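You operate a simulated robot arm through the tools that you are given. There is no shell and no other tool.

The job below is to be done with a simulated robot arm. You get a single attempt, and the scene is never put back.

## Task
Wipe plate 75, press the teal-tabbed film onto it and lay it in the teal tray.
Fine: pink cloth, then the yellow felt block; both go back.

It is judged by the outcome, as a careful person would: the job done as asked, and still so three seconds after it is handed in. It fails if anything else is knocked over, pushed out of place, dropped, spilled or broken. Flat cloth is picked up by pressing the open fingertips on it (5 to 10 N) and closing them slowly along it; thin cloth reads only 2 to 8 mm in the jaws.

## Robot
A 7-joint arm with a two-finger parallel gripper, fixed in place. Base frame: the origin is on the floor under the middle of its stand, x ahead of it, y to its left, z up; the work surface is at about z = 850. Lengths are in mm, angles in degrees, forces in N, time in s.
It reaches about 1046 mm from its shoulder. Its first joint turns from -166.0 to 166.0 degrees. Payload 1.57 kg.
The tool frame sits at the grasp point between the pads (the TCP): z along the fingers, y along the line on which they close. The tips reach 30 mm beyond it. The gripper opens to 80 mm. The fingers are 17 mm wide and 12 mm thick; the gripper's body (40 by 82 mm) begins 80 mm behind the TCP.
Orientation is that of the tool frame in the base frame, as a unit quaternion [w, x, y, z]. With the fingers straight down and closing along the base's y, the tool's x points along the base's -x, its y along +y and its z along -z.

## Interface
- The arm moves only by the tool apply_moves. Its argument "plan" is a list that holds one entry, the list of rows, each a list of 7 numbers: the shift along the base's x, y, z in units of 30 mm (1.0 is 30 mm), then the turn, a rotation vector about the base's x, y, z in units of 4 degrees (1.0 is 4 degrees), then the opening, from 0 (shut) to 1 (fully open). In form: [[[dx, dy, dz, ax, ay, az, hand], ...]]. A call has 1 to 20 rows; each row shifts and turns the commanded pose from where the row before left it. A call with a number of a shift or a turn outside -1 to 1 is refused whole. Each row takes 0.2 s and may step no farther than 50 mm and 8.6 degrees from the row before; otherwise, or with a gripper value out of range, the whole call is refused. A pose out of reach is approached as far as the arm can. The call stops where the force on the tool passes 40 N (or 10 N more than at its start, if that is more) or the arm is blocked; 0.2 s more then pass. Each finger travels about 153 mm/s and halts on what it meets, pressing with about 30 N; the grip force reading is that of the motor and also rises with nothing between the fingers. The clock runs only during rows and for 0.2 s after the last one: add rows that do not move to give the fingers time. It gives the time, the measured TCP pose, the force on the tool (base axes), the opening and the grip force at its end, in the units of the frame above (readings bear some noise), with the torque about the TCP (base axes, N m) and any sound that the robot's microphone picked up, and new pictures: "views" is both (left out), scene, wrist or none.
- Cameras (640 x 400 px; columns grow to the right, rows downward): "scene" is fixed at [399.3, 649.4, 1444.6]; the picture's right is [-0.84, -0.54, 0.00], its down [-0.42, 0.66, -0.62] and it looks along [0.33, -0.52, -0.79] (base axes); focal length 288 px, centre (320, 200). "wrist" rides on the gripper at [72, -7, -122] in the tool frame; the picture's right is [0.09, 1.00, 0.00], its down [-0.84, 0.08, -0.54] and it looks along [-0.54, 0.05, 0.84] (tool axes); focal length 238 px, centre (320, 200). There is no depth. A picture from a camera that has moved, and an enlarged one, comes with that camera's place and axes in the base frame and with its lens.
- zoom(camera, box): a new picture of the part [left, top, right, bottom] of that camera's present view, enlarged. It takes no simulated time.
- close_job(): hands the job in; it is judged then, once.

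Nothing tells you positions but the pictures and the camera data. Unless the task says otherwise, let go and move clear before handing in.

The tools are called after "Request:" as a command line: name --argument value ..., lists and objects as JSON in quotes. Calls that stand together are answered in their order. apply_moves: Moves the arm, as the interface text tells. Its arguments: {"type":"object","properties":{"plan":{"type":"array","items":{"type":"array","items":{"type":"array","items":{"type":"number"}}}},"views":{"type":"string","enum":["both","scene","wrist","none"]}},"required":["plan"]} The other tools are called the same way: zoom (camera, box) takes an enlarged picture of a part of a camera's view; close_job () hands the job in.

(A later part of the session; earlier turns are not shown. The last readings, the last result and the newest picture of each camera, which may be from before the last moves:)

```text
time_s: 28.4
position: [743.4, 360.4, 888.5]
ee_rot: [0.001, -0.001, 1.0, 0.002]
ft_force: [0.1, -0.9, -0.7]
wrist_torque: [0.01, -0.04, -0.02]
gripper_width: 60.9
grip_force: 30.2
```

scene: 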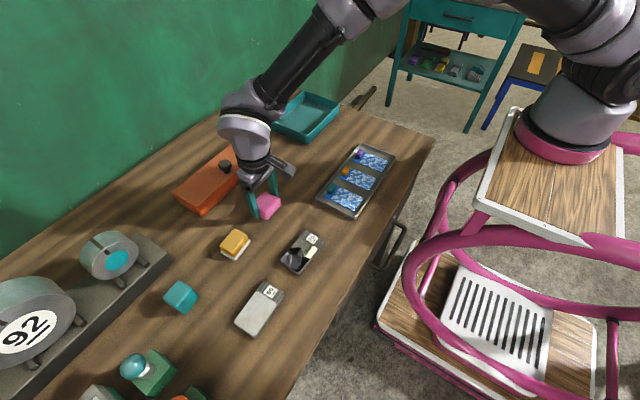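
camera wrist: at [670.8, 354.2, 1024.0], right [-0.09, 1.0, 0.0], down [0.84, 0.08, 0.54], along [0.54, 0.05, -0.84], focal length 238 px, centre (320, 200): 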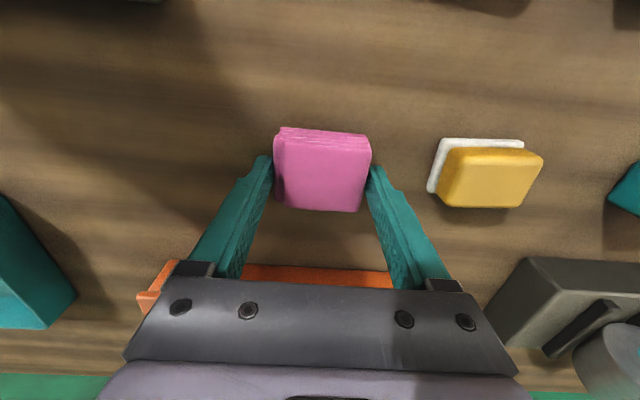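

The pad is within about a millimetre of the table at its original spot. I'll open the fingers slowly and back straight up.

Request:
apply_moves --plan '[[[0, 0, 0, 0, 0, 0, 0.78], [0, 0, 0, 0, 0, 0, 0.85], [0, 0, 0, 0, 0, 0, 1], [0, 0, 0, 0, 0, 0, 1], [0, 0, 0.4, 0, 0, 0, 1], [0, 0, 0.9, 0, 0, 0, 1], [0, 0, 0.9, 0, 0, 0, 1], [0, 0, 0.5, 0, 0, 0, 1], [0, 0, 0, 0, 0, 0, 1]]]' --views "both"

Request:
zoom --camera "wrist" --box '[240, 70, 540, 230]'

Request:
zoom --camera "scene" --box '[220, 190, 340, 265]'

```text
time_s: 30.4
position: [743.9, 363.4, 969.9]
ee_rot: [0.002, 0.0, 1.0, 0.001]
ft_force: [0.6, 0.8, -0.2]
wrist_torque: [0.0, -0.03, 0.0]
gripper_width: 80.1
grip_force: 0.0
camera wrist: at [671.7, 355.9, 1091.2], right [-0.09, 1.0, 0.0], down [0.84, 0.08, 0.54], along [0.54, 0.05, -0.84], focal length 238 px, centre (320, 200)
```

scene: 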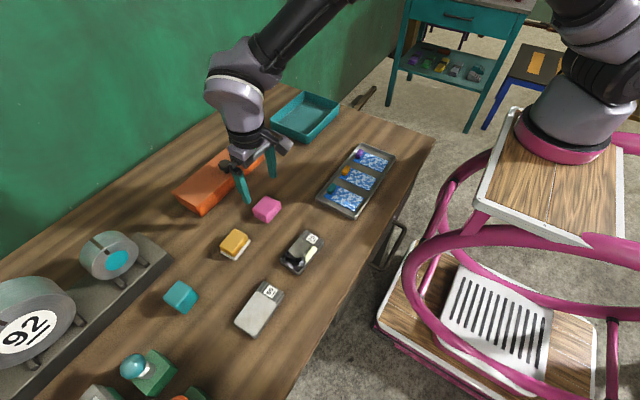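
wrist: 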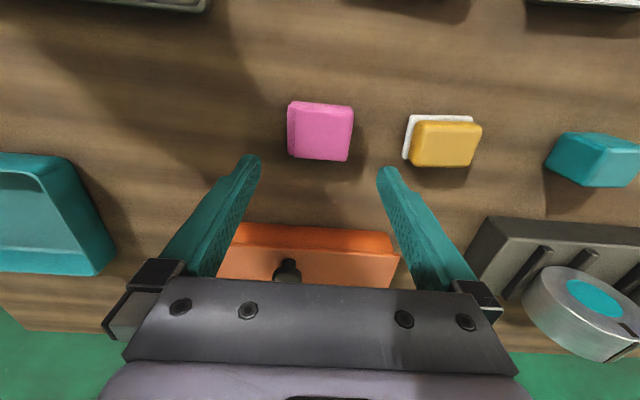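

```text
2.13 times, centred on (390, 150) of wrist
camera zoom: at [671.7, 355.9, 1091.2], right [-0.09, 1.0, 0.0], down [0.84, 0.08, 0.54], along [0.54, 0.05, -0.84], focal length 508 px, centre (171, 307)
```

zoom: 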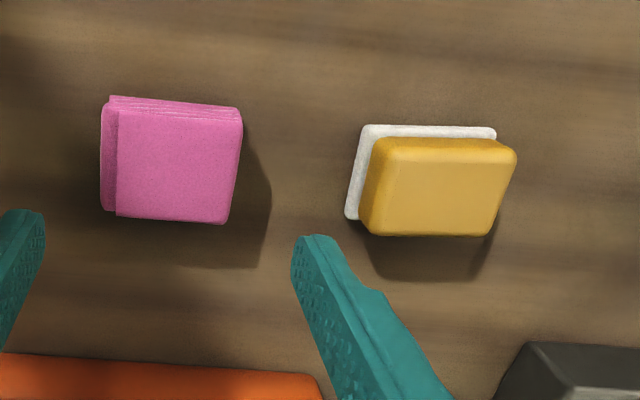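

```text
5.33 times, centred on (280, 228) of scene
camera zoom: at [399.3, 649.4, 1444.6], right [-0.84, -0.54, 0.0], down [-0.42, 0.66, -0.62], along [0.33, -0.52, -0.79], focal length 1533 px, centre (533, 53)
```

zoom: 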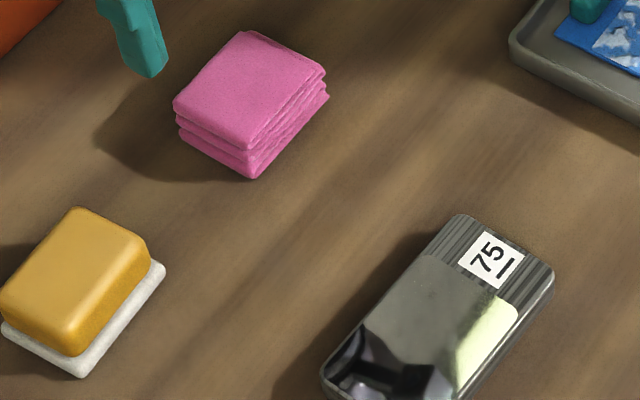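

The pink pad is back within about 2 mm of its original position. Next I'll move over the film tray to look closely at the teal-tabbed film.

Request:
apply_moves --plan '[[[-0.93, -0.8, 0.05, 0, 0, 0, 1], [-0.93, -0.8, 0.05, 0, 0, 0, 1], [-0.93, -0.8, 0, 0, 0, 0, 1], [-0.93, -0.8, 0, 0, 0, 0, 1], [-0.93, -0.8, 0, 0, 0, 0, 1], [-0.93, -0.8, 0, 0, 0, 0, 1], [0, 0, 0, 0, 0, 0, 1], [0, 0, 0, 0, 0, 0, 1]]]' --views "both"

Request:
zoom --camera "wrist" --box '[250, 80, 390, 220]'

Request:
zoom --camera "scene" --box '[310, 150, 400, 225]'

Request:
zoom --camera "scene" --box '[260, 220, 340, 285]'

```text
time_s: 32.1
position: [573.7, 217.1, 971.6]
ee_rot: [0.002, 0.0, 1.0, 0.002]
ft_force: [-0.4, 0.8, 0.3]
wrist_torque: [0.01, -0.01, 0.03]
gripper_width: 80.0
grip_force: 0.0
camera wrist: at [502.3, 209.9, 1092.8], right [-0.09, 1.0, 0.0], down [0.83, 0.08, 0.55], along [0.54, 0.05, -0.84], focal length 238 px, centre (320, 200)
```

scene: 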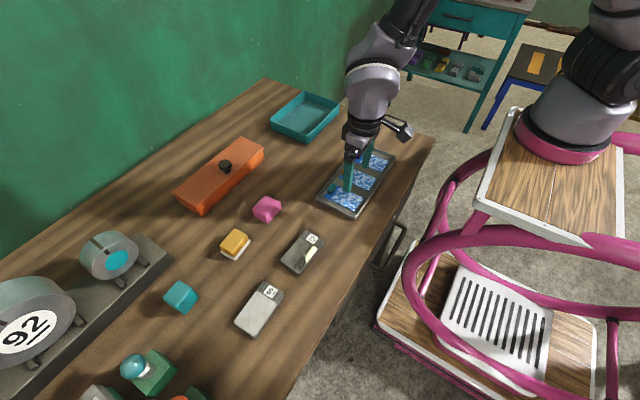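
wrist: 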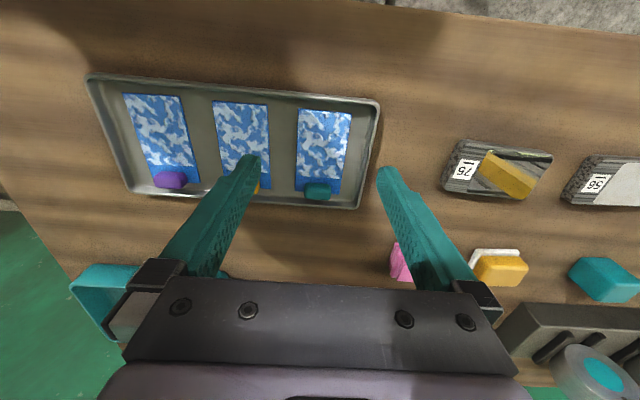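

```text
2.86 times, centred on (320, 150) of wrist
camera zoom: at [502.3, 209.9, 1092.8], right [-0.09, 1.0, 0.0], down [0.83, 0.08, 0.55], along [0.54, 0.05, -0.84], focal length 681 px, centre (320, 343)
```

zoom: 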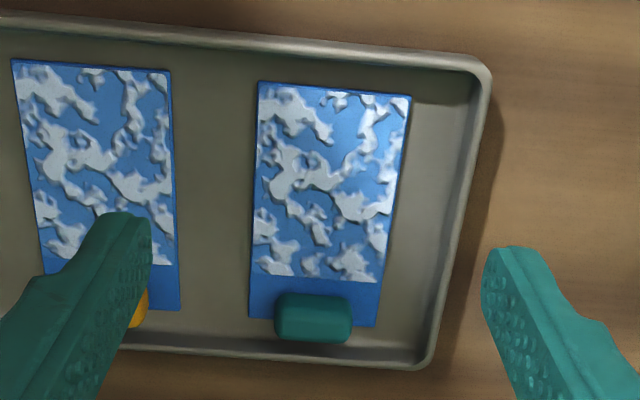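

```text
5.33 times, centred on (355, 188) of scene
camera zoom: at [399.3, 649.4, 1444.6], right [-0.84, -0.54, 0.0], down [-0.42, 0.66, -0.62], along [0.33, -0.52, -0.79], focal length 1533 px, centre (133, 267)
```

zoom: 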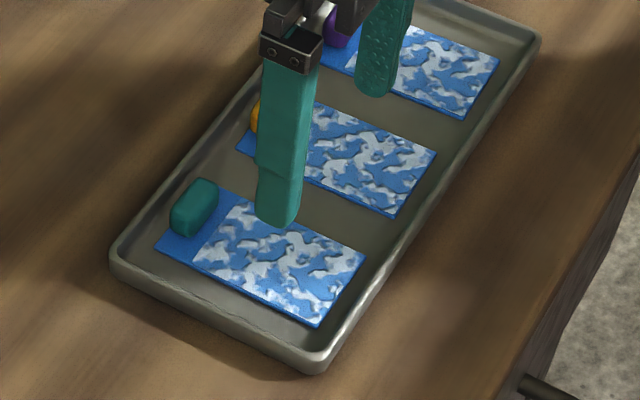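

```text
6.15 times, centred on (300, 252) of scene
camera zoom: at [399.3, 649.4, 1444.6], right [-0.84, -0.54, 0.0], down [-0.42, 0.66, -0.62], along [0.33, -0.52, -0.79], focal length 1769 px, centre (443, -123)
```

zoom: 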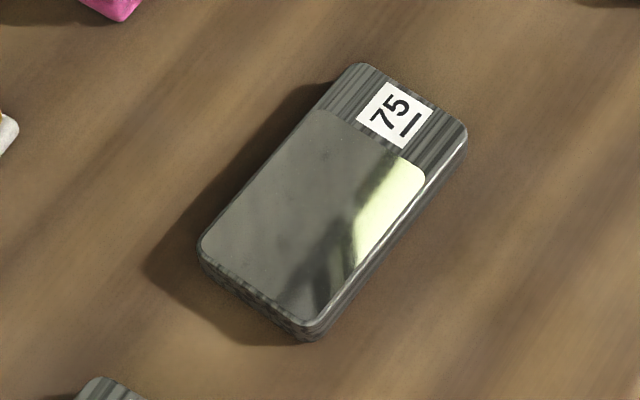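

The film lies at x 554–646, y 194–246. Its teal tab is at about (640, 219.5), standing on the plain strip, and the patterned part matches the plate's grey face in size. I'll look at plate 75 from the same relative viewpoint so I can place the film accurately.

Request:
apply_moves --plan '[[[0, 0.93, 0.06, 0, 0, 0, 1], [0, 0.93, 0.06, 0, 0, 0, 1], [0, 0.93, 0.06, 0, 0, 0, 1], [0, 0.93, 0.06, 0, 0, 0, 1], [0, 0.93, 0.06, 0, 0, 0, 1], [0, 0.93, 0.06, 0, 0, 0, 1], [0, 0.93, 0.06, 0, 0, 0, 1], [0, 0, 0, 0, 0, 0, 1], [0, 0, 0, 0, 0, 0, 1]]]' --views "wrist"

Request:
zoom --camera "wrist" --box '[250, 80, 390, 220]'

Request:
zoom --camera "wrist" --box '[380, 160, 560, 272]'

```text
time_s: 34.1
position: [576.2, 412.1, 985.4]
ee_rot: [0.001, -0.001, 1.0, 0.001]
ft_force: [-0.3, -0.4, -0.1]
wrist_torque: [-0.04, 0.01, 0.03]
gripper_width: 80.1
grip_force: 0.1
camera wrist: at [502.7, 405.3, 1106.9], right [-0.09, 1.0, 0.0], down [0.84, 0.08, 0.54], along [0.54, 0.05, -0.84], focal length 238 px, centre (320, 200)
```

wrist: 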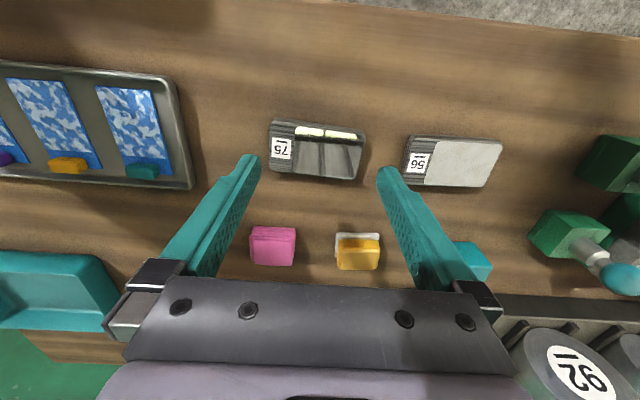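

```text
2.86 times, centred on (320, 150) of wrist
camera zoom: at [502.7, 405.3, 1106.9], right [-0.09, 1.0, 0.0], down [0.84, 0.08, 0.54], along [0.54, 0.05, -0.84], focal length 681 px, centre (320, 343)
```

zoom: 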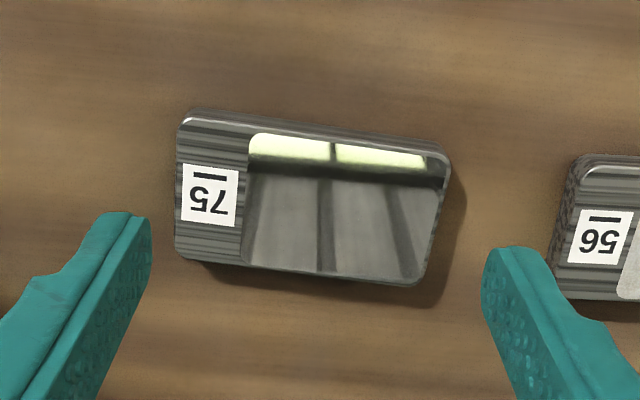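

```text
3.56 times, centred on (470, 216) of wrist
camera zoom: at [502.7, 405.3, 1106.9], right [-0.09, 1.0, 0.0], down [0.84, 0.08, 0.54], along [0.54, 0.05, -0.84], focal length 848 px, centre (-213, 143)
```

zoom: 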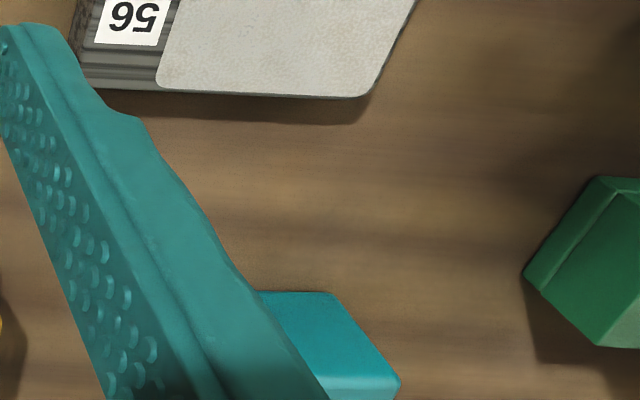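

I'll enlarge plate 75 further for a precise outline.

Request:
zoom --camera "wrist" --box '[262, 112, 372, 188]'

Request:
zoom --camera "scene" --box '[270, 222, 334, 280]'

```text
5.26 times, centred on (317, 150) of wrist
camera zoom: at [502.7, 405.3, 1106.9], right [-0.09, 1.0, 0.0], down [0.84, 0.08, 0.54], along [0.54, 0.05, -0.84], focal length 1254 px, centre (336, 463)
```

zoom: 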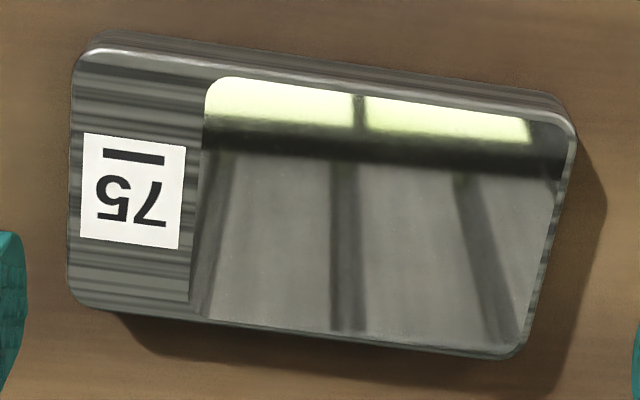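

```text
6.90 times, centred on (302, 251) of scene
camera zoom: at [399.3, 649.4, 1444.6], right [-0.84, -0.54, 0.0], down [-0.42, 0.66, -0.62], along [0.33, -0.52, -0.79], focal length 1983 px, centre (444, -152)
```

zoom: 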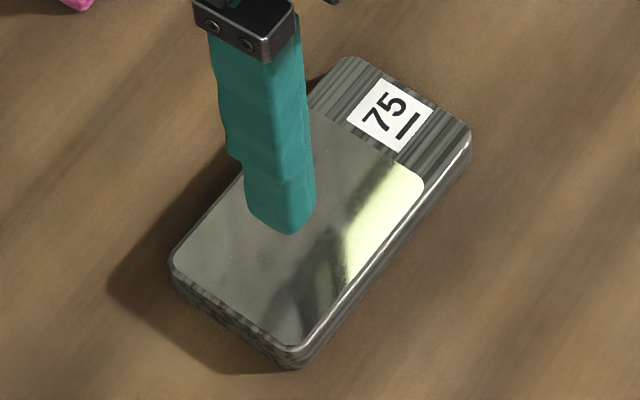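

Plate 75's top is about 97 × 52 mm, centred at about (598.4, 409.4), with its long axis 2.8° off +y. The film should lie with its pattern over the face and its tab strip over the label band. That needs a turn of about -93° about z, so I'll test that the wrist can make it while empty.

Request:
apply_moves --plan '[[[0.033, -0.07, 0, 0, 0, -1, 1], [0.033, -0.07, 0, 0, 0, -1, 1], [0.033, -0.07, 0, 0, 0, -1, 1], [0.033, -0.07, 0, 0, 0, -1, 1], [0.033, -0.07, 0, 0, 0, -1, 1], [0.033, -0.07, 0, 0, 0, -1, 1], [0.033, -0.07, 0, 0, 0, -1, 1], [0.033, -0.07, 0, 0, 0, -1, 1], [0.033, -0.07, 0, 0, 0, -1, 1], [0.033, -0.07, 0, 0, 0, -1, 1], [0.033, -0.07, 0, 0, 0, -1, 1], [0.033, -0.07, 0, 0, 0, -1, 1], [0.033, -0.07, 0, 0, 0, -1, 1], [0.033, -0.07, 0, 0, 0, -1, 1], [0.033, -0.07, 0, 0, 0, -1, 1], [0.033, -0.07, 0, 0, 0, -1, 1], [0.033, -0.07, 0, 0, 0, -1, 1], [0.033, -0.07, 0, 0, 0, -1, 1], [0.033, -0.07, 0, 0, 0, -1, 1], [0.033, -0.07, 0, 0, 0, -1, 1]]]' --views "both"

```text
time_s: 38.4
position: [596.6, 369.9, 984.4]
ee_rot: [0.002, 0.643, 0.766, 0.001]
ft_force: [-0.2, -0.8, 0.8]
wrist_torque: [-0.02, 0.0, -0.01]
gripper_width: 79.9
grip_force: 0.1
camera wrist: at [576.0, 440.4, 1106.1], right [0.96, 0.26, 0.0], down [0.22, -0.81, 0.55], along [0.15, -0.53, -0.84], focal length 238 px, centre (320, 200)
```

scene: 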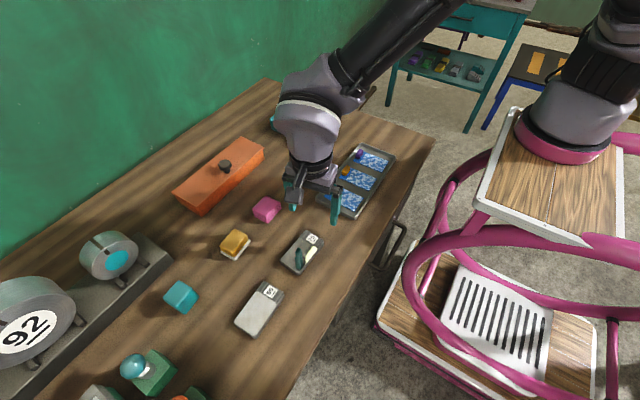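
wrist: 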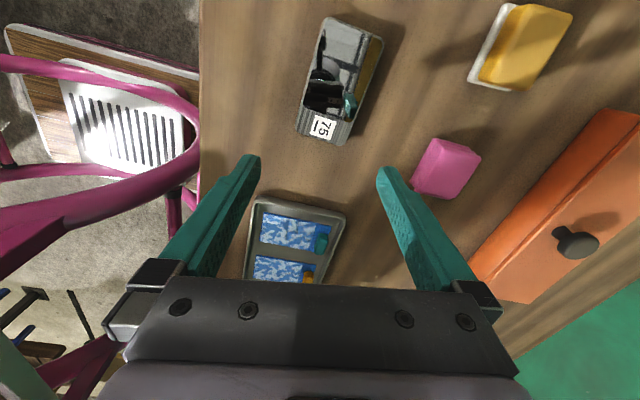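

The wrist turns freely. I'll finish the remaining 12.8° to confirm the final orientation.

Request:
apply_moves --plan '[[[0, 0, 0, 0, 0, -1, 1], [0, 0, 0, 0, 0, -1, 1], [0, 0, 0, 0, 0, -1, 1], [0, 0, 0, 0, 0, -0.2, 1], [0, 0, 0, 0, 0, 0, 1], [0, 0, 0, 0, 0, 0, 1]]]' --views "wrist"

Request:
zoom --camera "wrist" --box '[270, 0, 410, 150]'

```text
time_s: 39.8
position: [595.8, 370.2, 985.2]
ee_rot: [0.003, 0.724, 0.69, 0.0]
ft_force: [-0.1, -0.2, 0.2]
wrist_torque: [0.0, -0.01, -0.02]
gripper_width: 80.1
grip_force: 0.0
camera wrist: at [591.9, 443.1, 1106.4], right [1.0, 0.04, 0.0], down [0.03, -0.84, 0.55], along [0.03, -0.54, -0.84], focal length 238 px, centre (320, 200)
```

wrist: 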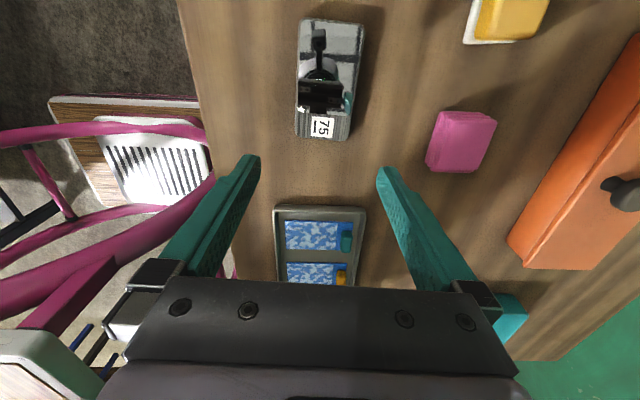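

```text
2.67 times, centred on (340, 75) of wrist
camera zoom: at [591.9, 443.1, 1106.4], right [1.0, 0.04, 0.0], down [0.03, -0.84, 0.55], along [0.03, -0.54, -0.84], focal length 636 px, centre (267, 533)
```

zoom: 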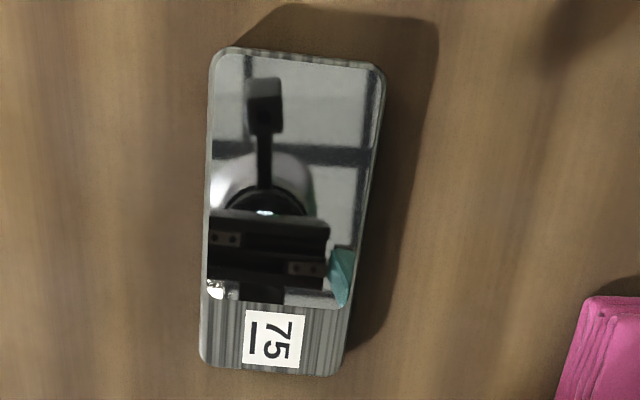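

Measurements from three viewpoints agree: the plate centre is about (599, 410) with a yaw of about 2.8°. Now I'll turn back and go over the teal tab to pick up the film.

Request:
apply_moves --plan '[[[0.075, -0.25, 0, 0, 0, 1, 1], [0.075, -0.25, 0, 0, 0, 1, 1], [0.075, -0.25, 0, 0, 0, 1, 1], [0.075, -0.25, 0, 0, 0, 1, 1], [0.075, -0.25, 0, 0, 0, 1, 1], [0.075, -0.25, 0, 0, 0, 1, 1], [0.075, -0.25, 0, 0, 0, 1, 1], [0.075, -0.25, 0, 0, 0, 1, 1], [0.075, -0.25, 0, 0, 0, 1, 1], [0.075, -0.25, 0, 0, 0, 1, 1], [0.075, -0.25, 0, 0, 0, 1, 1], [0.075, -0.25, 0, 0, 0, 1, 1], [0.075, -0.25, 0, 0, 0, 1, 1], [0.075, -0.25, 0, 0, 0, 1, 1], [0.075, -0.25, 0, 0, 0, 1, 1], [0.075, -0.25, 0, 0, 0, 1, 1], [0.075, -0.25, 0, 0, 0, 1, 1], [0.075, -0.25, 0, 0, 0, 1, 1], [0.075, -0.25, 0, 0, 0, 1, 1], [0.075, -0.25, 0, 0, 0, 1, 1]]]' --views "none"

Request:
apply_moves --plan '[[[0, 0, -0.3, 0, 0, 1, 0.62], [0, 0, -0.3, 0, 0, 1, 0.62], [0, 0, -0.3, 0, 0, 1, 0.62], [0, 0, -0.3, 0, 0, 0.2, 0.62], [0, 0, -0.3, 0, 0, 0, 0.62], [0, 0, 0, 0, 0, 0, 0.62], [0, 0, 0, 0, 0, 0, 0.62]]]' --views "both"

Request:
zoom --camera "wrist" --box '[240, 80, 400, 220]'

```text
time_s: 44.0
position: [640.0, 218.5, 984.8]
ee_rot: [0.001, 0.111, 0.994, 0.001]
ft_force: [0.7, -0.3, 1.3]
wrist_torque: [0.01, 0.0, 0.0]
gripper_width: 80.1
grip_force: 0.0
```

```text
time_s: 45.5
position: [639.8, 220.1, 940.1]
ee_rot: [0.002, -0.001, 1.0, 0.002]
ft_force: [-0.1, 0.3, 0.1]
wrist_torque: [0.01, -0.03, -0.01]
gripper_width: 49.7
grip_force: 0.1
camera wrist: at [567.6, 212.7, 1060.8], right [-0.09, 1.0, 0.0], down [0.83, 0.08, 0.55], along [0.54, 0.05, -0.84], focal length 238 px, centre (320, 200)
```

scene: 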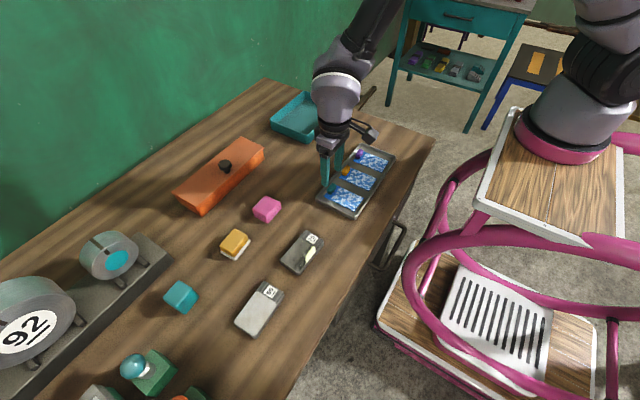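
wrist: 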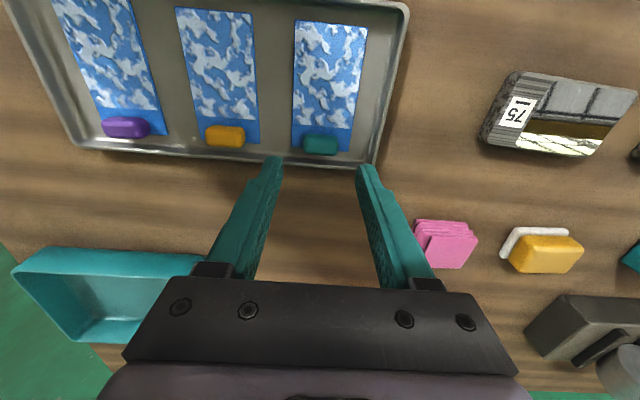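

```text
2.86 times, centred on (320, 150) of wrist
camera zoom: at [567.6, 212.7, 1060.8], right [-0.09, 1.0, 0.0], down [0.83, 0.08, 0.55], along [0.54, 0.05, -0.84], focal length 681 px, centre (320, 343)
```

zoom: 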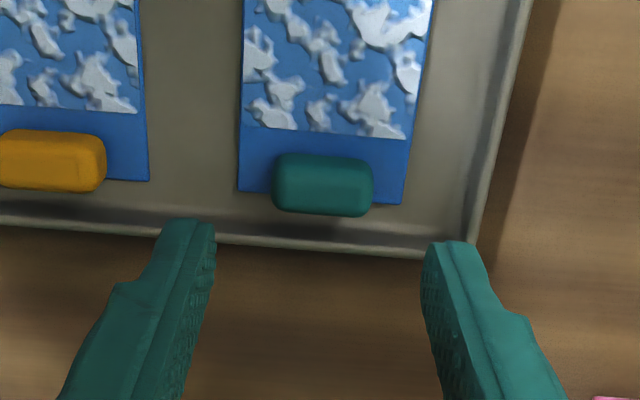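

The TCP is centred over the teal tab at about (640, 220.5), and the opening of 50 mm clears the tray wall and the other films. I'll go straight down to just above the film.

Request:
apply_moves --plan '[[[0, 0.01, -0.6, 0, 0, 0, 0.62], [0, 0, -0.6, 0, 0, 0, 0.62], [0, 0, -0.4, 0, 0, 0, 0.62], [0, 0, 0, 0, 0, 0, 0.62], [0, 0, 0, 0, 0, 0, 0.62]]]' --views "both"

Request:
zoom --camera "wrist" --box '[240, 80, 400, 220]'

Request:
zoom --camera "scene" --box '[300, 150, 380, 220]'

```text
time_s: 46.8
position: [639.9, 221.2, 892.0]
ee_rot: [0.002, 0.0, 1.0, 0.002]
ft_force: [-0.5, -0.5, -0.1]
wrist_torque: [-0.02, -0.02, 0.01]
gripper_width: 49.7
grip_force: 0.1
camera wrist: at [566.8, 214.2, 1013.5], right [-0.09, 1.0, 0.0], down [0.83, 0.08, 0.55], along [0.54, 0.05, -0.84], focal length 238 px, centre (320, 200)
```

scene: 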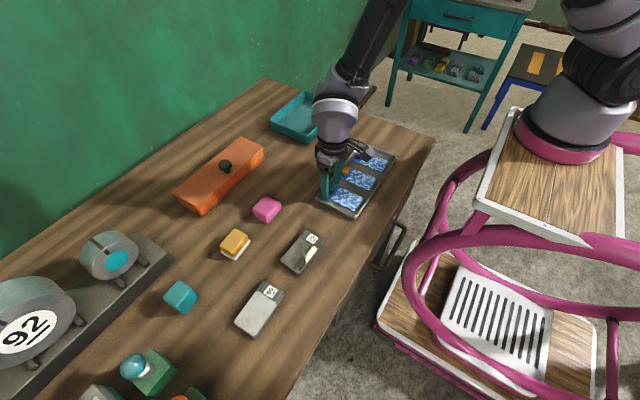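
wrist: 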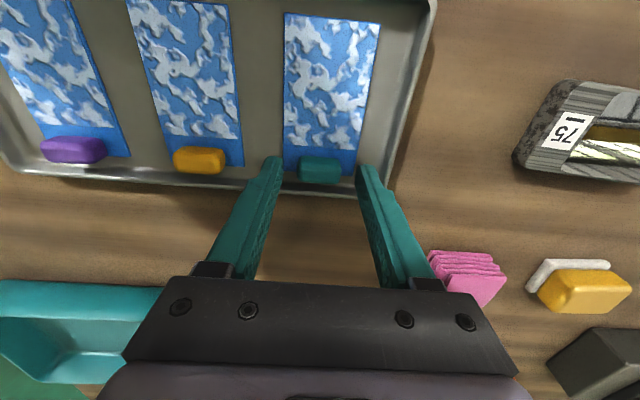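

```text
2.86 times, centred on (320, 150) of wrist
camera zoom: at [566.8, 214.2, 1013.5], right [-0.09, 1.0, 0.0], down [0.83, 0.08, 0.55], along [0.54, 0.05, -0.84], focal length 681 px, centre (320, 343)
```

zoom: 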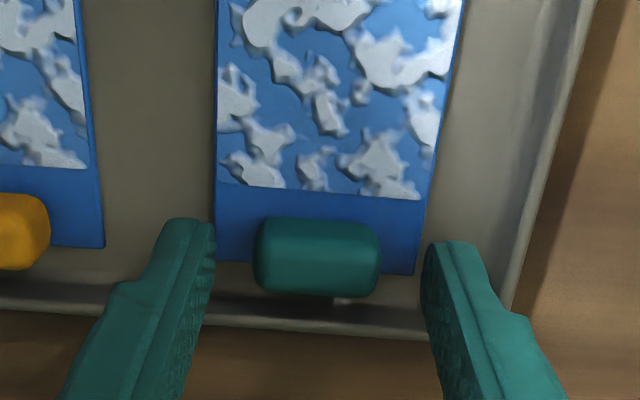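

```text
5.71 times, centred on (340, 185) of scene
camera zoom: at [399.3, 649.4, 1444.6], right [-0.84, -0.54, 0.0], down [-0.42, 0.66, -0.62], along [0.33, -0.52, -0.79], focal length 1643 px, centre (206, 286)
```

zoom: 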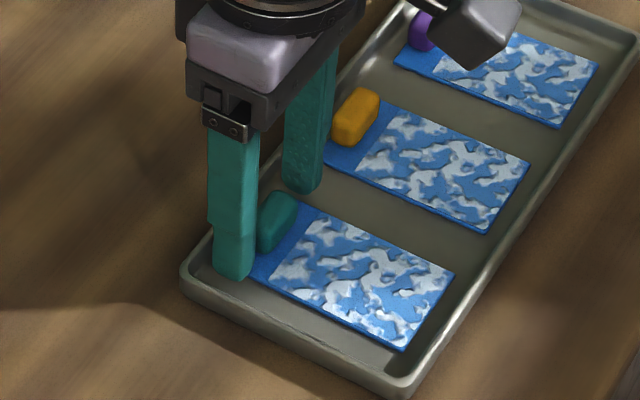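

The tab sits between the fingertips. I'll lower 4.5 mm more and close slowly on it.

Request:
apply_moves --plan '[[[0, 0, -0.15, 0, 0, 0, 0.62], [0, 0, 0, 0, 0, 0, 0.62], [0, 0, 0, 0, 0, 0, 0.5], [0, 0, 0, 0, 0, 0, 0.42], [0, 0, 0, 0, 0, 0, 0.35], [0, 0, 0, 0, 0, 0, 0.28], [0, 0, 0, 0, 0, 0, 0.2], [0, 0, 0, 0, 0, 0, 0.2]]]' --views "wrist"

Request:
zoom --camera "wrist" --box '[240, 80, 400, 220]'

```text
time_s: 48.5
position: [638.6, 220.7, 887.3]
ee_rot: [0.002, 0.0, 1.0, 0.002]
ft_force: [-0.4, 0.6, 3.3]
wrist_torque: [0.01, 0.03, -0.07]
gripper_width: 28.6
grip_force: 29.6
camera wrist: at [566.4, 214.7, 1008.9], right [-0.09, 1.0, 0.0], down [0.83, 0.08, 0.55], along [0.54, 0.05, -0.84], focal length 238 px, centre (320, 200)
```

wrist: 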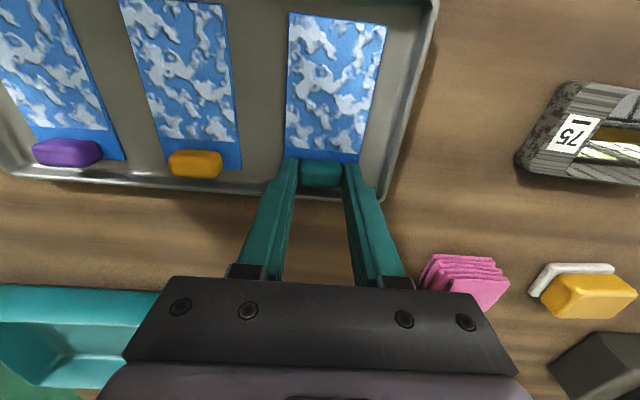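

```text
2.86 times, centred on (320, 150) of wrist
camera zoom: at [566.4, 214.7, 1008.9], right [-0.09, 1.0, 0.0], down [0.83, 0.08, 0.55], along [0.54, 0.05, -0.84], focal length 681 px, centre (320, 343)
```

zoom: 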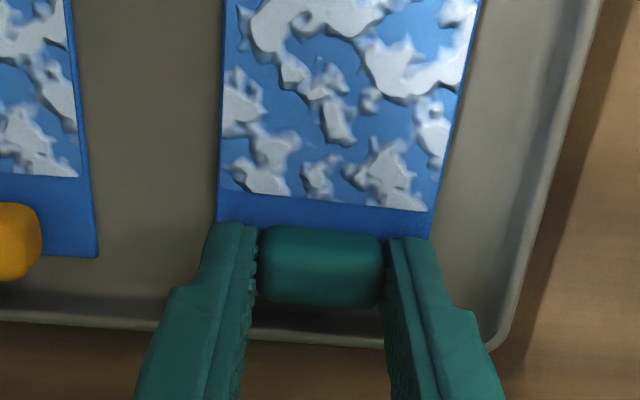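

The tab is gripped at 28.6 mm. I'll lift slowly and see how the film comes up.

Request:
apply_moves --plan '[[[0, 0, 0.1, 0, 0, 0, 0.2], [0, 0, 0.2, 0, 0, 0, 0.2], [0, 0, 0.3, 0, 0, 0, 0.2], [0, 0, 0.4, 0, 0, 0, 0.2], [0, 0, 0, 0, 0, 0, 0.2]]]' --views "both"

Request:
zoom --camera "scene" --box '[300, 140, 400, 220]'

```text
time_s: 49.8
position: [640.3, 220.9, 917.4]
ee_rot: [0.001, -0.001, 1.0, 0.001]
ft_force: [-0.9, 0.2, 0.4]
wrist_torque: [-0.03, 0.0, -0.02]
gripper_width: 28.6
grip_force: 29.9
camera wrist: at [566.8, 213.5, 1038.1], right [-0.09, 1.0, 0.0], down [0.84, 0.08, 0.54], along [0.54, 0.05, -0.84], focal length 238 px, centre (320, 200)
```

scene: 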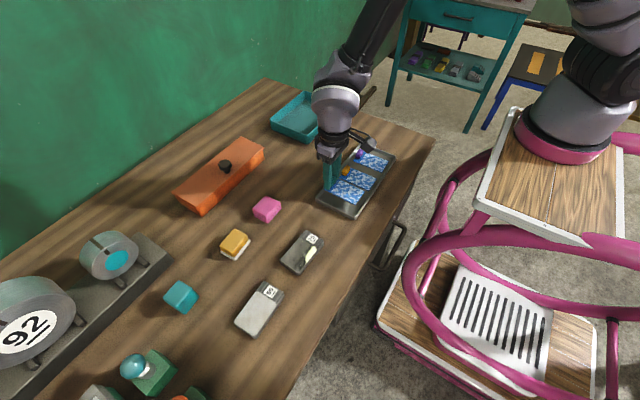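
wrist: 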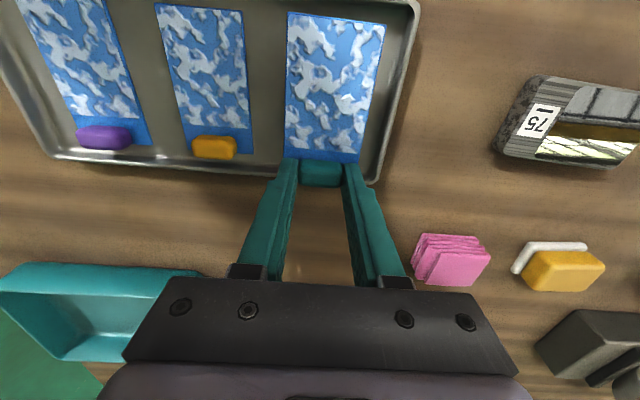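

```text
5.00 times, centred on (350, 180) of scene
camera zoom: at [399.3, 649.4, 1444.6], right [-0.84, -0.54, 0.0], down [-0.42, 0.66, -0.62], along [0.33, -0.52, -0.79], focal length 1437 px, centre (170, 300)
```

zoom: 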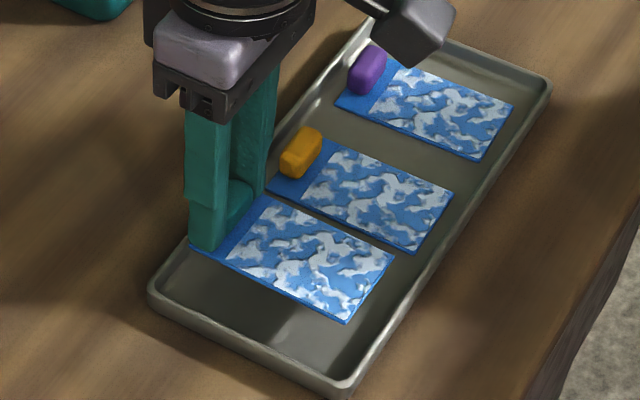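

The film lifts flat and rigid, square in the grip. I'll raise it, carry it to plate 75, and turn it -92.8° so its tab end goes over the label band.

Request:
apply_moves --plan '[[[0, 0, 0.6, 0, 0, 0, 0.2], [0, 0, 0.5, 0, 0, 0, 0.2], [-0.08, 0.28, 0, 0, 0, -1, 0.2], [-0.08, 0.28, 0, 0, 0, -1, 0.2], [-0.08, 0.28, 0, 0, 0, -1, 0.2], [-0.08, 0.28, 0, 0, 0, -1, 0.2], [-0.08, 0.28, 0, 0, 0, -1, 0.2], [-0.08, 0.28, 0, 0, 0, -1, 0.2], [-0.08, 0.28, 0, 0, 0, -1, 0.2], [-0.08, 0.28, 0, 0, 0, -1, 0.2], [-0.08, 0.28, 0, 0, 0, -1, 0.2], [-0.08, 0.28, 0, 0, 0, -1, 0.2], [-0.08, 0.28, 0, 0, 0, -1, 0.2], [-0.08, 0.28, 0, 0, 0, -1, 0.2], [-0.08, 0.28, 0, 0, 0, -1, 0.2], [-0.08, 0.28, 0, 0, 0, -1, 0.2], [-0.08, 0.28, 0, 0, 0, -1, 0.2], [-0.08, 0.28, 0, 0, 0, -1, 0.2], [-0.08, 0.28, 0, 0, 0, -1, 0.2], [-0.08, 0.28, 0, 0, 0, -1, 0.2]]]' --views "none"

Request:
apply_moves --plan '[[[0, 0, 0, 0, 0, -1, 0.2], [0, 0, 0, 0, 0, -1, 0.2], [0, 0, 0, 0, 0, -1, 0.2], [0, 0, 0, 0, 0, -1, 0.2], [0, 0, 0, 0, 0, -1, 0.2], [0, 0, 0, 0, 0, -0.2, 0.2], [0, 0, 0, 0, 0, 0, 0.2], [0, 0, 0, 0, 0, 0, 0.2]]]' --views "both"

Request:
zoom --camera "wrist" --box '[250, 0, 410, 190]'

Request:
zoom --camera "scene" --box '[250, 190, 350, 290]'

```text
time_s: 54.0
position: [596.6, 371.8, 950.7]
ee_rot: [0.001, 0.589, 0.808, 0.0]
ft_force: [-0.1, -0.1, 0.4]
wrist_torque: [-0.02, 0.0, 0.03]
gripper_width: 28.3
grip_force: 30.2
```

```text
time_s: 55.8
position: [596.3, 372.0, 950.3]
ee_rot: [0.002, 0.724, 0.69, 0.0]
ft_force: [-0.3, -0.2, -0.7]
wrist_torque: [0.01, -0.02, 0.03]
gripper_width: 28.4
grip_force: 29.5
camera wrist: at [593.0, 445.2, 1072.0], right [1.0, 0.04, 0.0], down [0.03, -0.84, 0.55], along [0.03, -0.54, -0.84], focal length 238 px, centre (320, 200)
```

scene: 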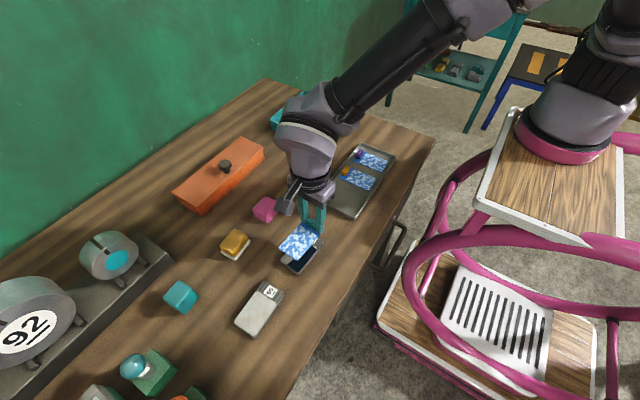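
wrist: 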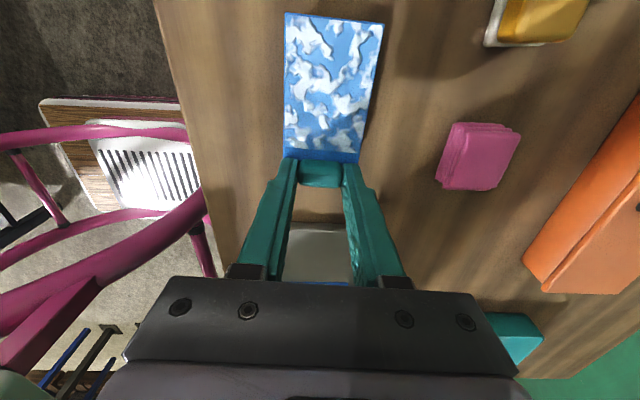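

```text
2.11 times, centred on (330, 95) of wrist
camera zoom: at [593.0, 445.2, 1072.0], right [1.0, 0.04, 0.0], down [0.03, -0.84, 0.55], along [0.03, -0.54, -0.84], focal length 502 px, centre (299, 421)
```

zoom: 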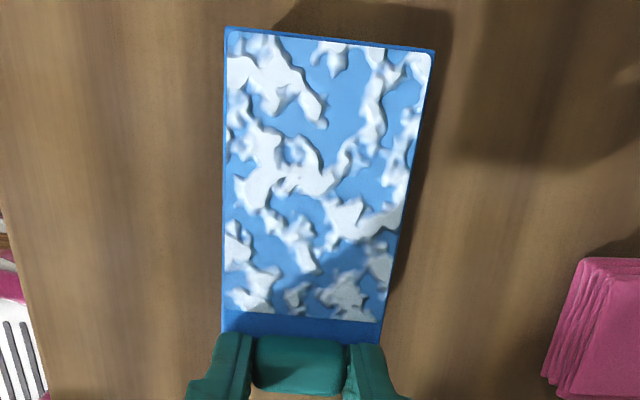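

```text
4.00 times, centred on (300, 240) of scene
camera zoom: at [399.3, 649.4, 1444.6], right [-0.84, -0.54, 0.0], down [-0.42, 0.66, -0.62], along [0.33, -0.52, -0.79], focal length 1150 px, centre (400, 40)
```

zoom: 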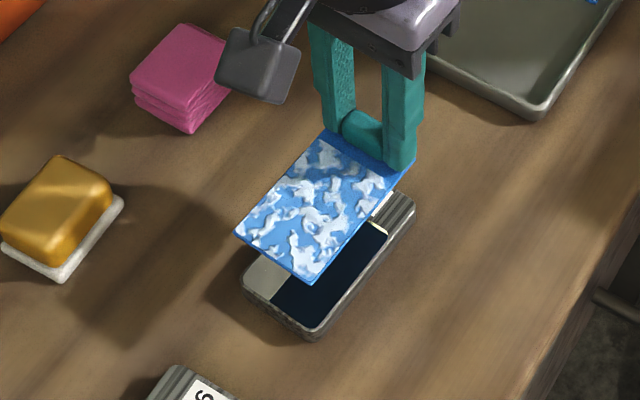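

The film is above plate 75 and lined up with it. I'll lower it to a few millimetres above the plate and compare the edges.

Request:
apply_moves --plan '[[[0, 0, -0.5, 0, 0, 0, 0.2], [0, 0, -0.5, 0, 0, 0, 0.2], [0, 0, -0.4, 0, 0, 0, 0.2], [0, 0, 0, 0, 0, 0, 0.2], [0, 0, 0, 0, 0, 0, 0.2]]]' --views "both"

Request:
zoom --camera "wrist" --box '[250, 0, 410, 190]'

Request:
zoom --camera "scene" --box '[265, 215, 340, 285]'

```text
time_s: 57.0
position: [595.5, 371.7, 908.8]
ee_rot: [0.003, 0.724, 0.689, 0.0]
ft_force: [-0.2, 0.1, -0.4]
wrist_torque: [-0.05, -0.01, -0.01]
gripper_width: 28.6
grip_force: 30.0
camera wrist: at [592.9, 444.4, 1029.3], right [1.0, 0.04, 0.0], down [0.03, -0.84, 0.55], along [0.03, -0.54, -0.84], focal length 238 px, centre (320, 200)
```

scene: 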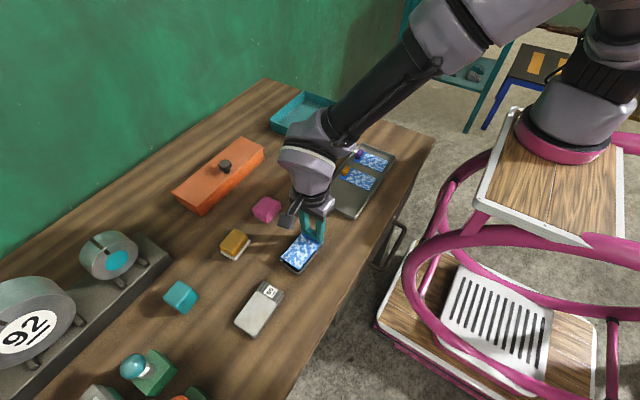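
wrist: 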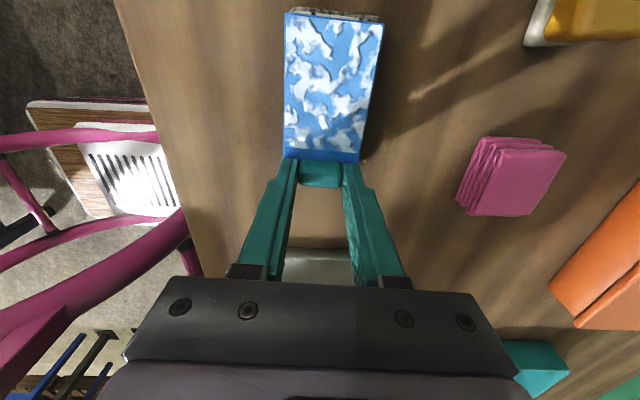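

```text
2.11 times, centred on (330, 95) of wrist
camera zoom: at [592.9, 444.4, 1029.3], right [1.0, 0.04, 0.0], down [0.03, -0.84, 0.55], along [0.03, -0.54, -0.84], focal length 502 px, centre (299, 421)
```

zoom: 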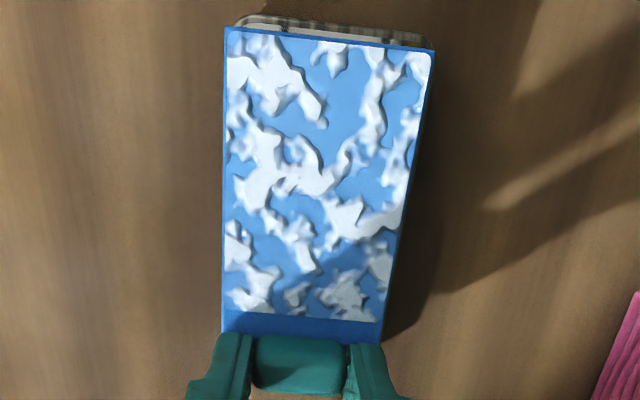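

```text
5.71 times, centred on (302, 250) of scene
camera zoom: at [399.3, 649.4, 1444.6], right [-0.84, -0.54, 0.0], down [-0.42, 0.66, -0.62], along [0.33, -0.52, -0.79], focal length 1643 px, centre (420, -86)
```

zoom: 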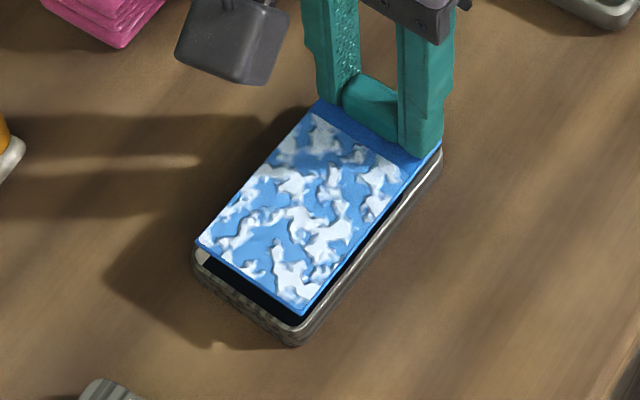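

I'll enlarge the free end where the plate edge peeks out, to measure the remaining offset.

Request:
zoom --camera "wrist" --box '[275, 0, 400, 40]'

Request:
zoom --camera "scene" --box '[280, 230, 328, 280]'

```text
5.12 times, centred on (338, 20) of wrist
camera zoom: at [592.9, 444.4, 1029.3], right [1.0, 0.04, 0.0], down [0.03, -0.84, 0.55], along [0.03, -0.54, -0.84], focal length 1220 px, centre (230, 1122)
```

zoom: 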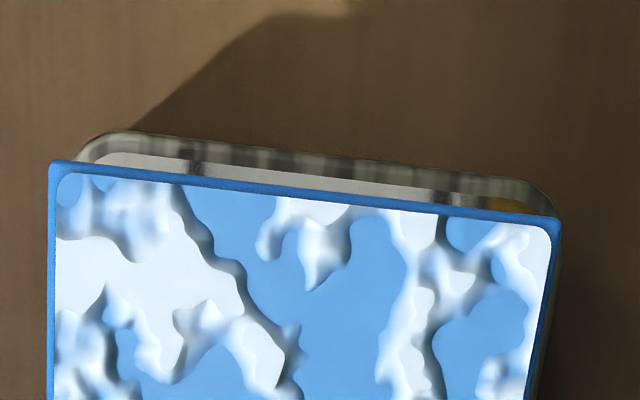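

```text
8.00 times, centred on (304, 255) of scene
camera zoom: at [399.3, 649.4, 1444.6], right [-0.84, -0.54, 0.0], down [-0.42, 0.66, -0.62], along [0.33, -0.52, -0.79], focal length 2300 px, centre (448, -240)
```

zoom: 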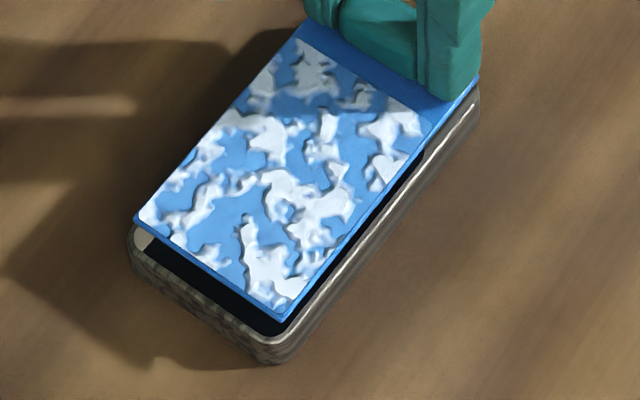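

The film is about 2.5 mm short along +y and 1 mm short along +x of the plate's mirror face, and its yaw matches. I'll correct that and lower until just above contact.

Request:
apply_moves --plan '[[[0.04, 0.09, 0, 0, 0, 0, 0.2], [0, 0, -0.1, 0, 0, 0, 0.2], [0, 0, -0.08, 0, 0, 0, 0.2], [0, 0, 0, 0, 0, 0, 0.2], [0, 0, 0, 0, 0, 0, 0.2]]]' --views "both"

Request:
zoom --camera "wrist" --box '[275, 0, 400, 40]'

Request:
zoom --camera "scene" --box '[280, 230, 328, 280]'

```text
time_s: 58.1
position: [598.0, 373.3, 902.5]
ee_rot: [0.003, 0.724, 0.69, -0.001]
ft_force: [0.0, 0.1, -0.8]
wrist_torque: [-0.01, 0.01, -0.02]
gripper_width: 28.7
grip_force: 29.8
camera wrist: at [594.3, 447.2, 1024.6], right [1.0, 0.04, 0.0], down [0.03, -0.84, 0.55], along [0.03, -0.54, -0.84], focal length 238 px, centre (320, 200)
```

scene: 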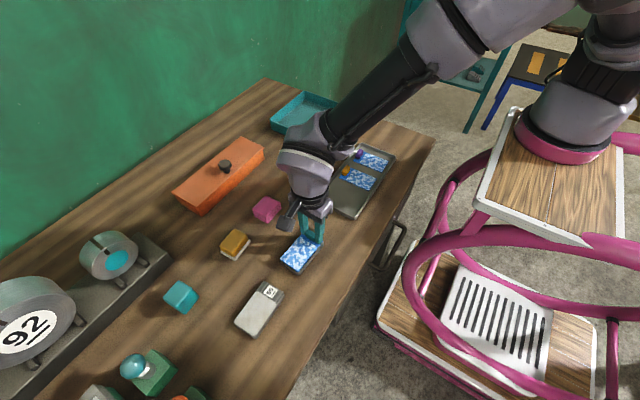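
wrist: 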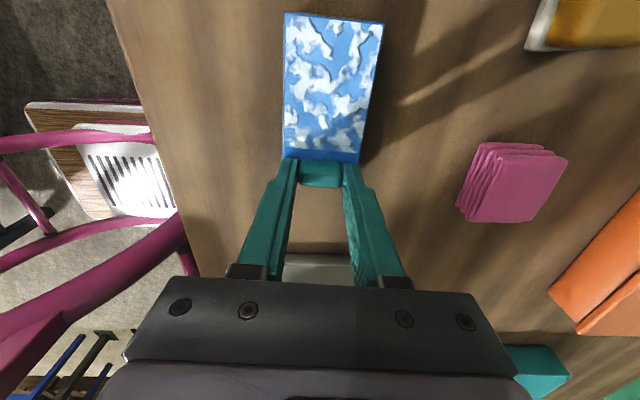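

```text
5.12 times, centred on (338, 20) of wrist
camera zoom: at [594.3, 447.2, 1024.6], right [1.0, 0.04, 0.0], down [0.03, -0.84, 0.55], along [0.03, -0.54, -0.84], focal length 1220 px, centre (230, 1122)
```

zoom: 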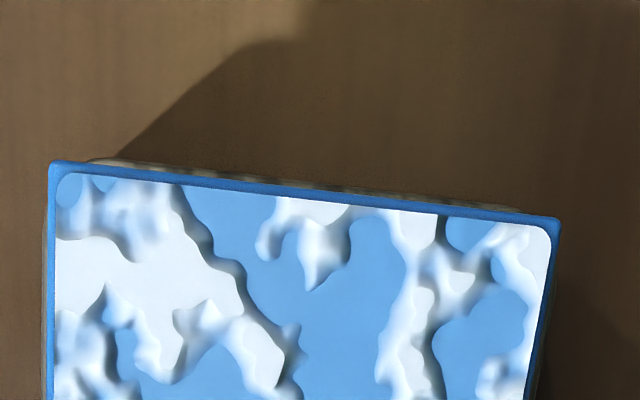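

```text
8.00 times, centred on (304, 255) of scene
camera zoom: at [399.3, 649.4, 1444.6], right [-0.84, -0.54, 0.0], down [-0.42, 0.66, -0.62], along [0.33, -0.52, -0.79], focal length 2300 px, centre (448, -240)
```

zoom: 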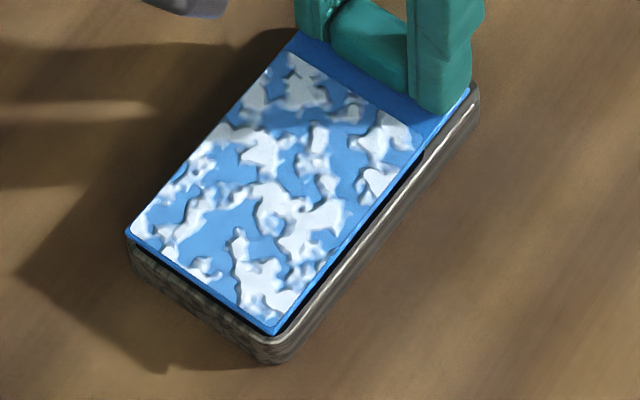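

Alignment now looks within about half a millimetre. I'll lower the last couple of millimetres to contact.

Request:
apply_moves --plan '[[[0, 0, -0.035, 0, 0, 0, 0.2], [0, 0, 0, 0, 0, 0, 0.2]]]' --views "none"

```text
time_s: 58.8
position: [595.6, 372.6, 902.8]
ee_rot: [0.002, 0.724, 0.689, -0.001]
ft_force: [-0.3, 0.5, 0.0]
wrist_torque: [0.03, -0.02, -0.01]
gripper_width: 28.5
grip_force: 29.7
```

Request:
apply_moves --plan '[[[0, 0, -0.035, 0, 0, 0, 0.2], [0, 0, 0, 0, 0, 0, 0.2]]]' --views "none"

```text
time_s: 59.4
position: [597.4, 374.6, 900.4]
ee_rot: [0.003, 0.724, 0.69, -0.001]
ft_force: [-0.7, -0.3, -1.1]
wrist_torque: [-0.01, 0.0, 0.0]
gripper_width: 28.8
grip_force: 30.2
```

Request:
apply_moves --plan '[[[0, 0, -0.03, 0, 0, 0, 0.2], [0, 0, 0, 0, 0, 0, 0.2]]]' --views "scene"

Request:
zoom --camera "scene" --box '[280, 230, 328, 280]'

```text
time_s: 60.0
position: [597.4, 373.8, 899.4]
ee_rot: [0.002, 0.724, 0.69, 0.0]
ft_force: [-0.2, 0.0, 0.0]
wrist_torque: [-0.05, 0.0, -0.01]
gripper_width: 28.5
grip_force: 30.1
```

scene: 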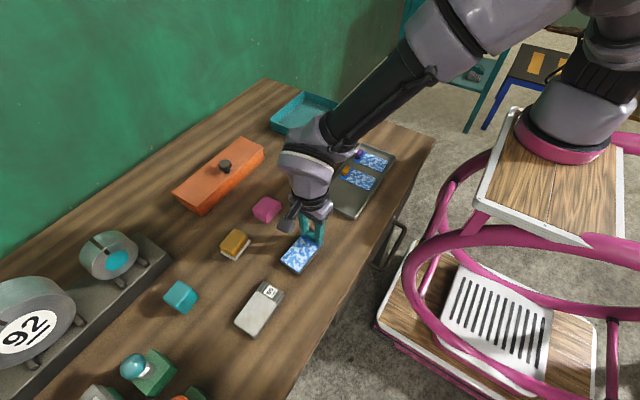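

```text
8.00 times, centred on (304, 255) of scene
camera zoom: at [399.3, 649.4, 1444.6], right [-0.84, -0.54, 0.0], down [-0.42, 0.66, -0.62], along [0.33, -0.52, -0.79], focal length 2300 px, centre (448, -240)
```

zoom: 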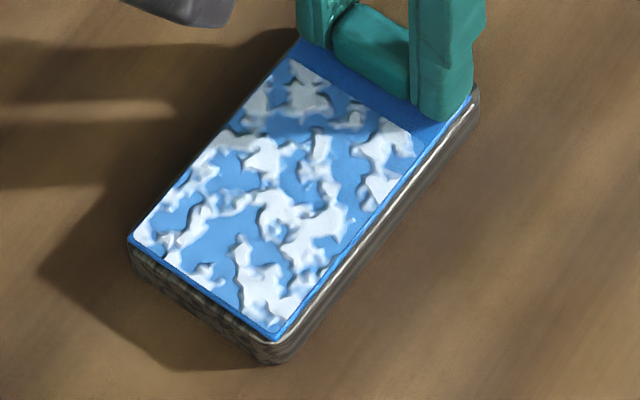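

Request:
apply_moves --plan '[[[0, 0, -0.025, 0, 0, 0, 0.2], [0, 0, 0, 0, 0, 0, 0.2]]]' --views "none"

```text
time_s: 60.5
position: [597.6, 373.4, 898.9]
ee_rot: [0.003, 0.725, 0.689, -0.001]
ft_force: [-1.1, 0.2, 0.4]
wrist_torque: [0.0, -0.04, 0.03]
gripper_width: 28.7
grip_force: 30.1
```

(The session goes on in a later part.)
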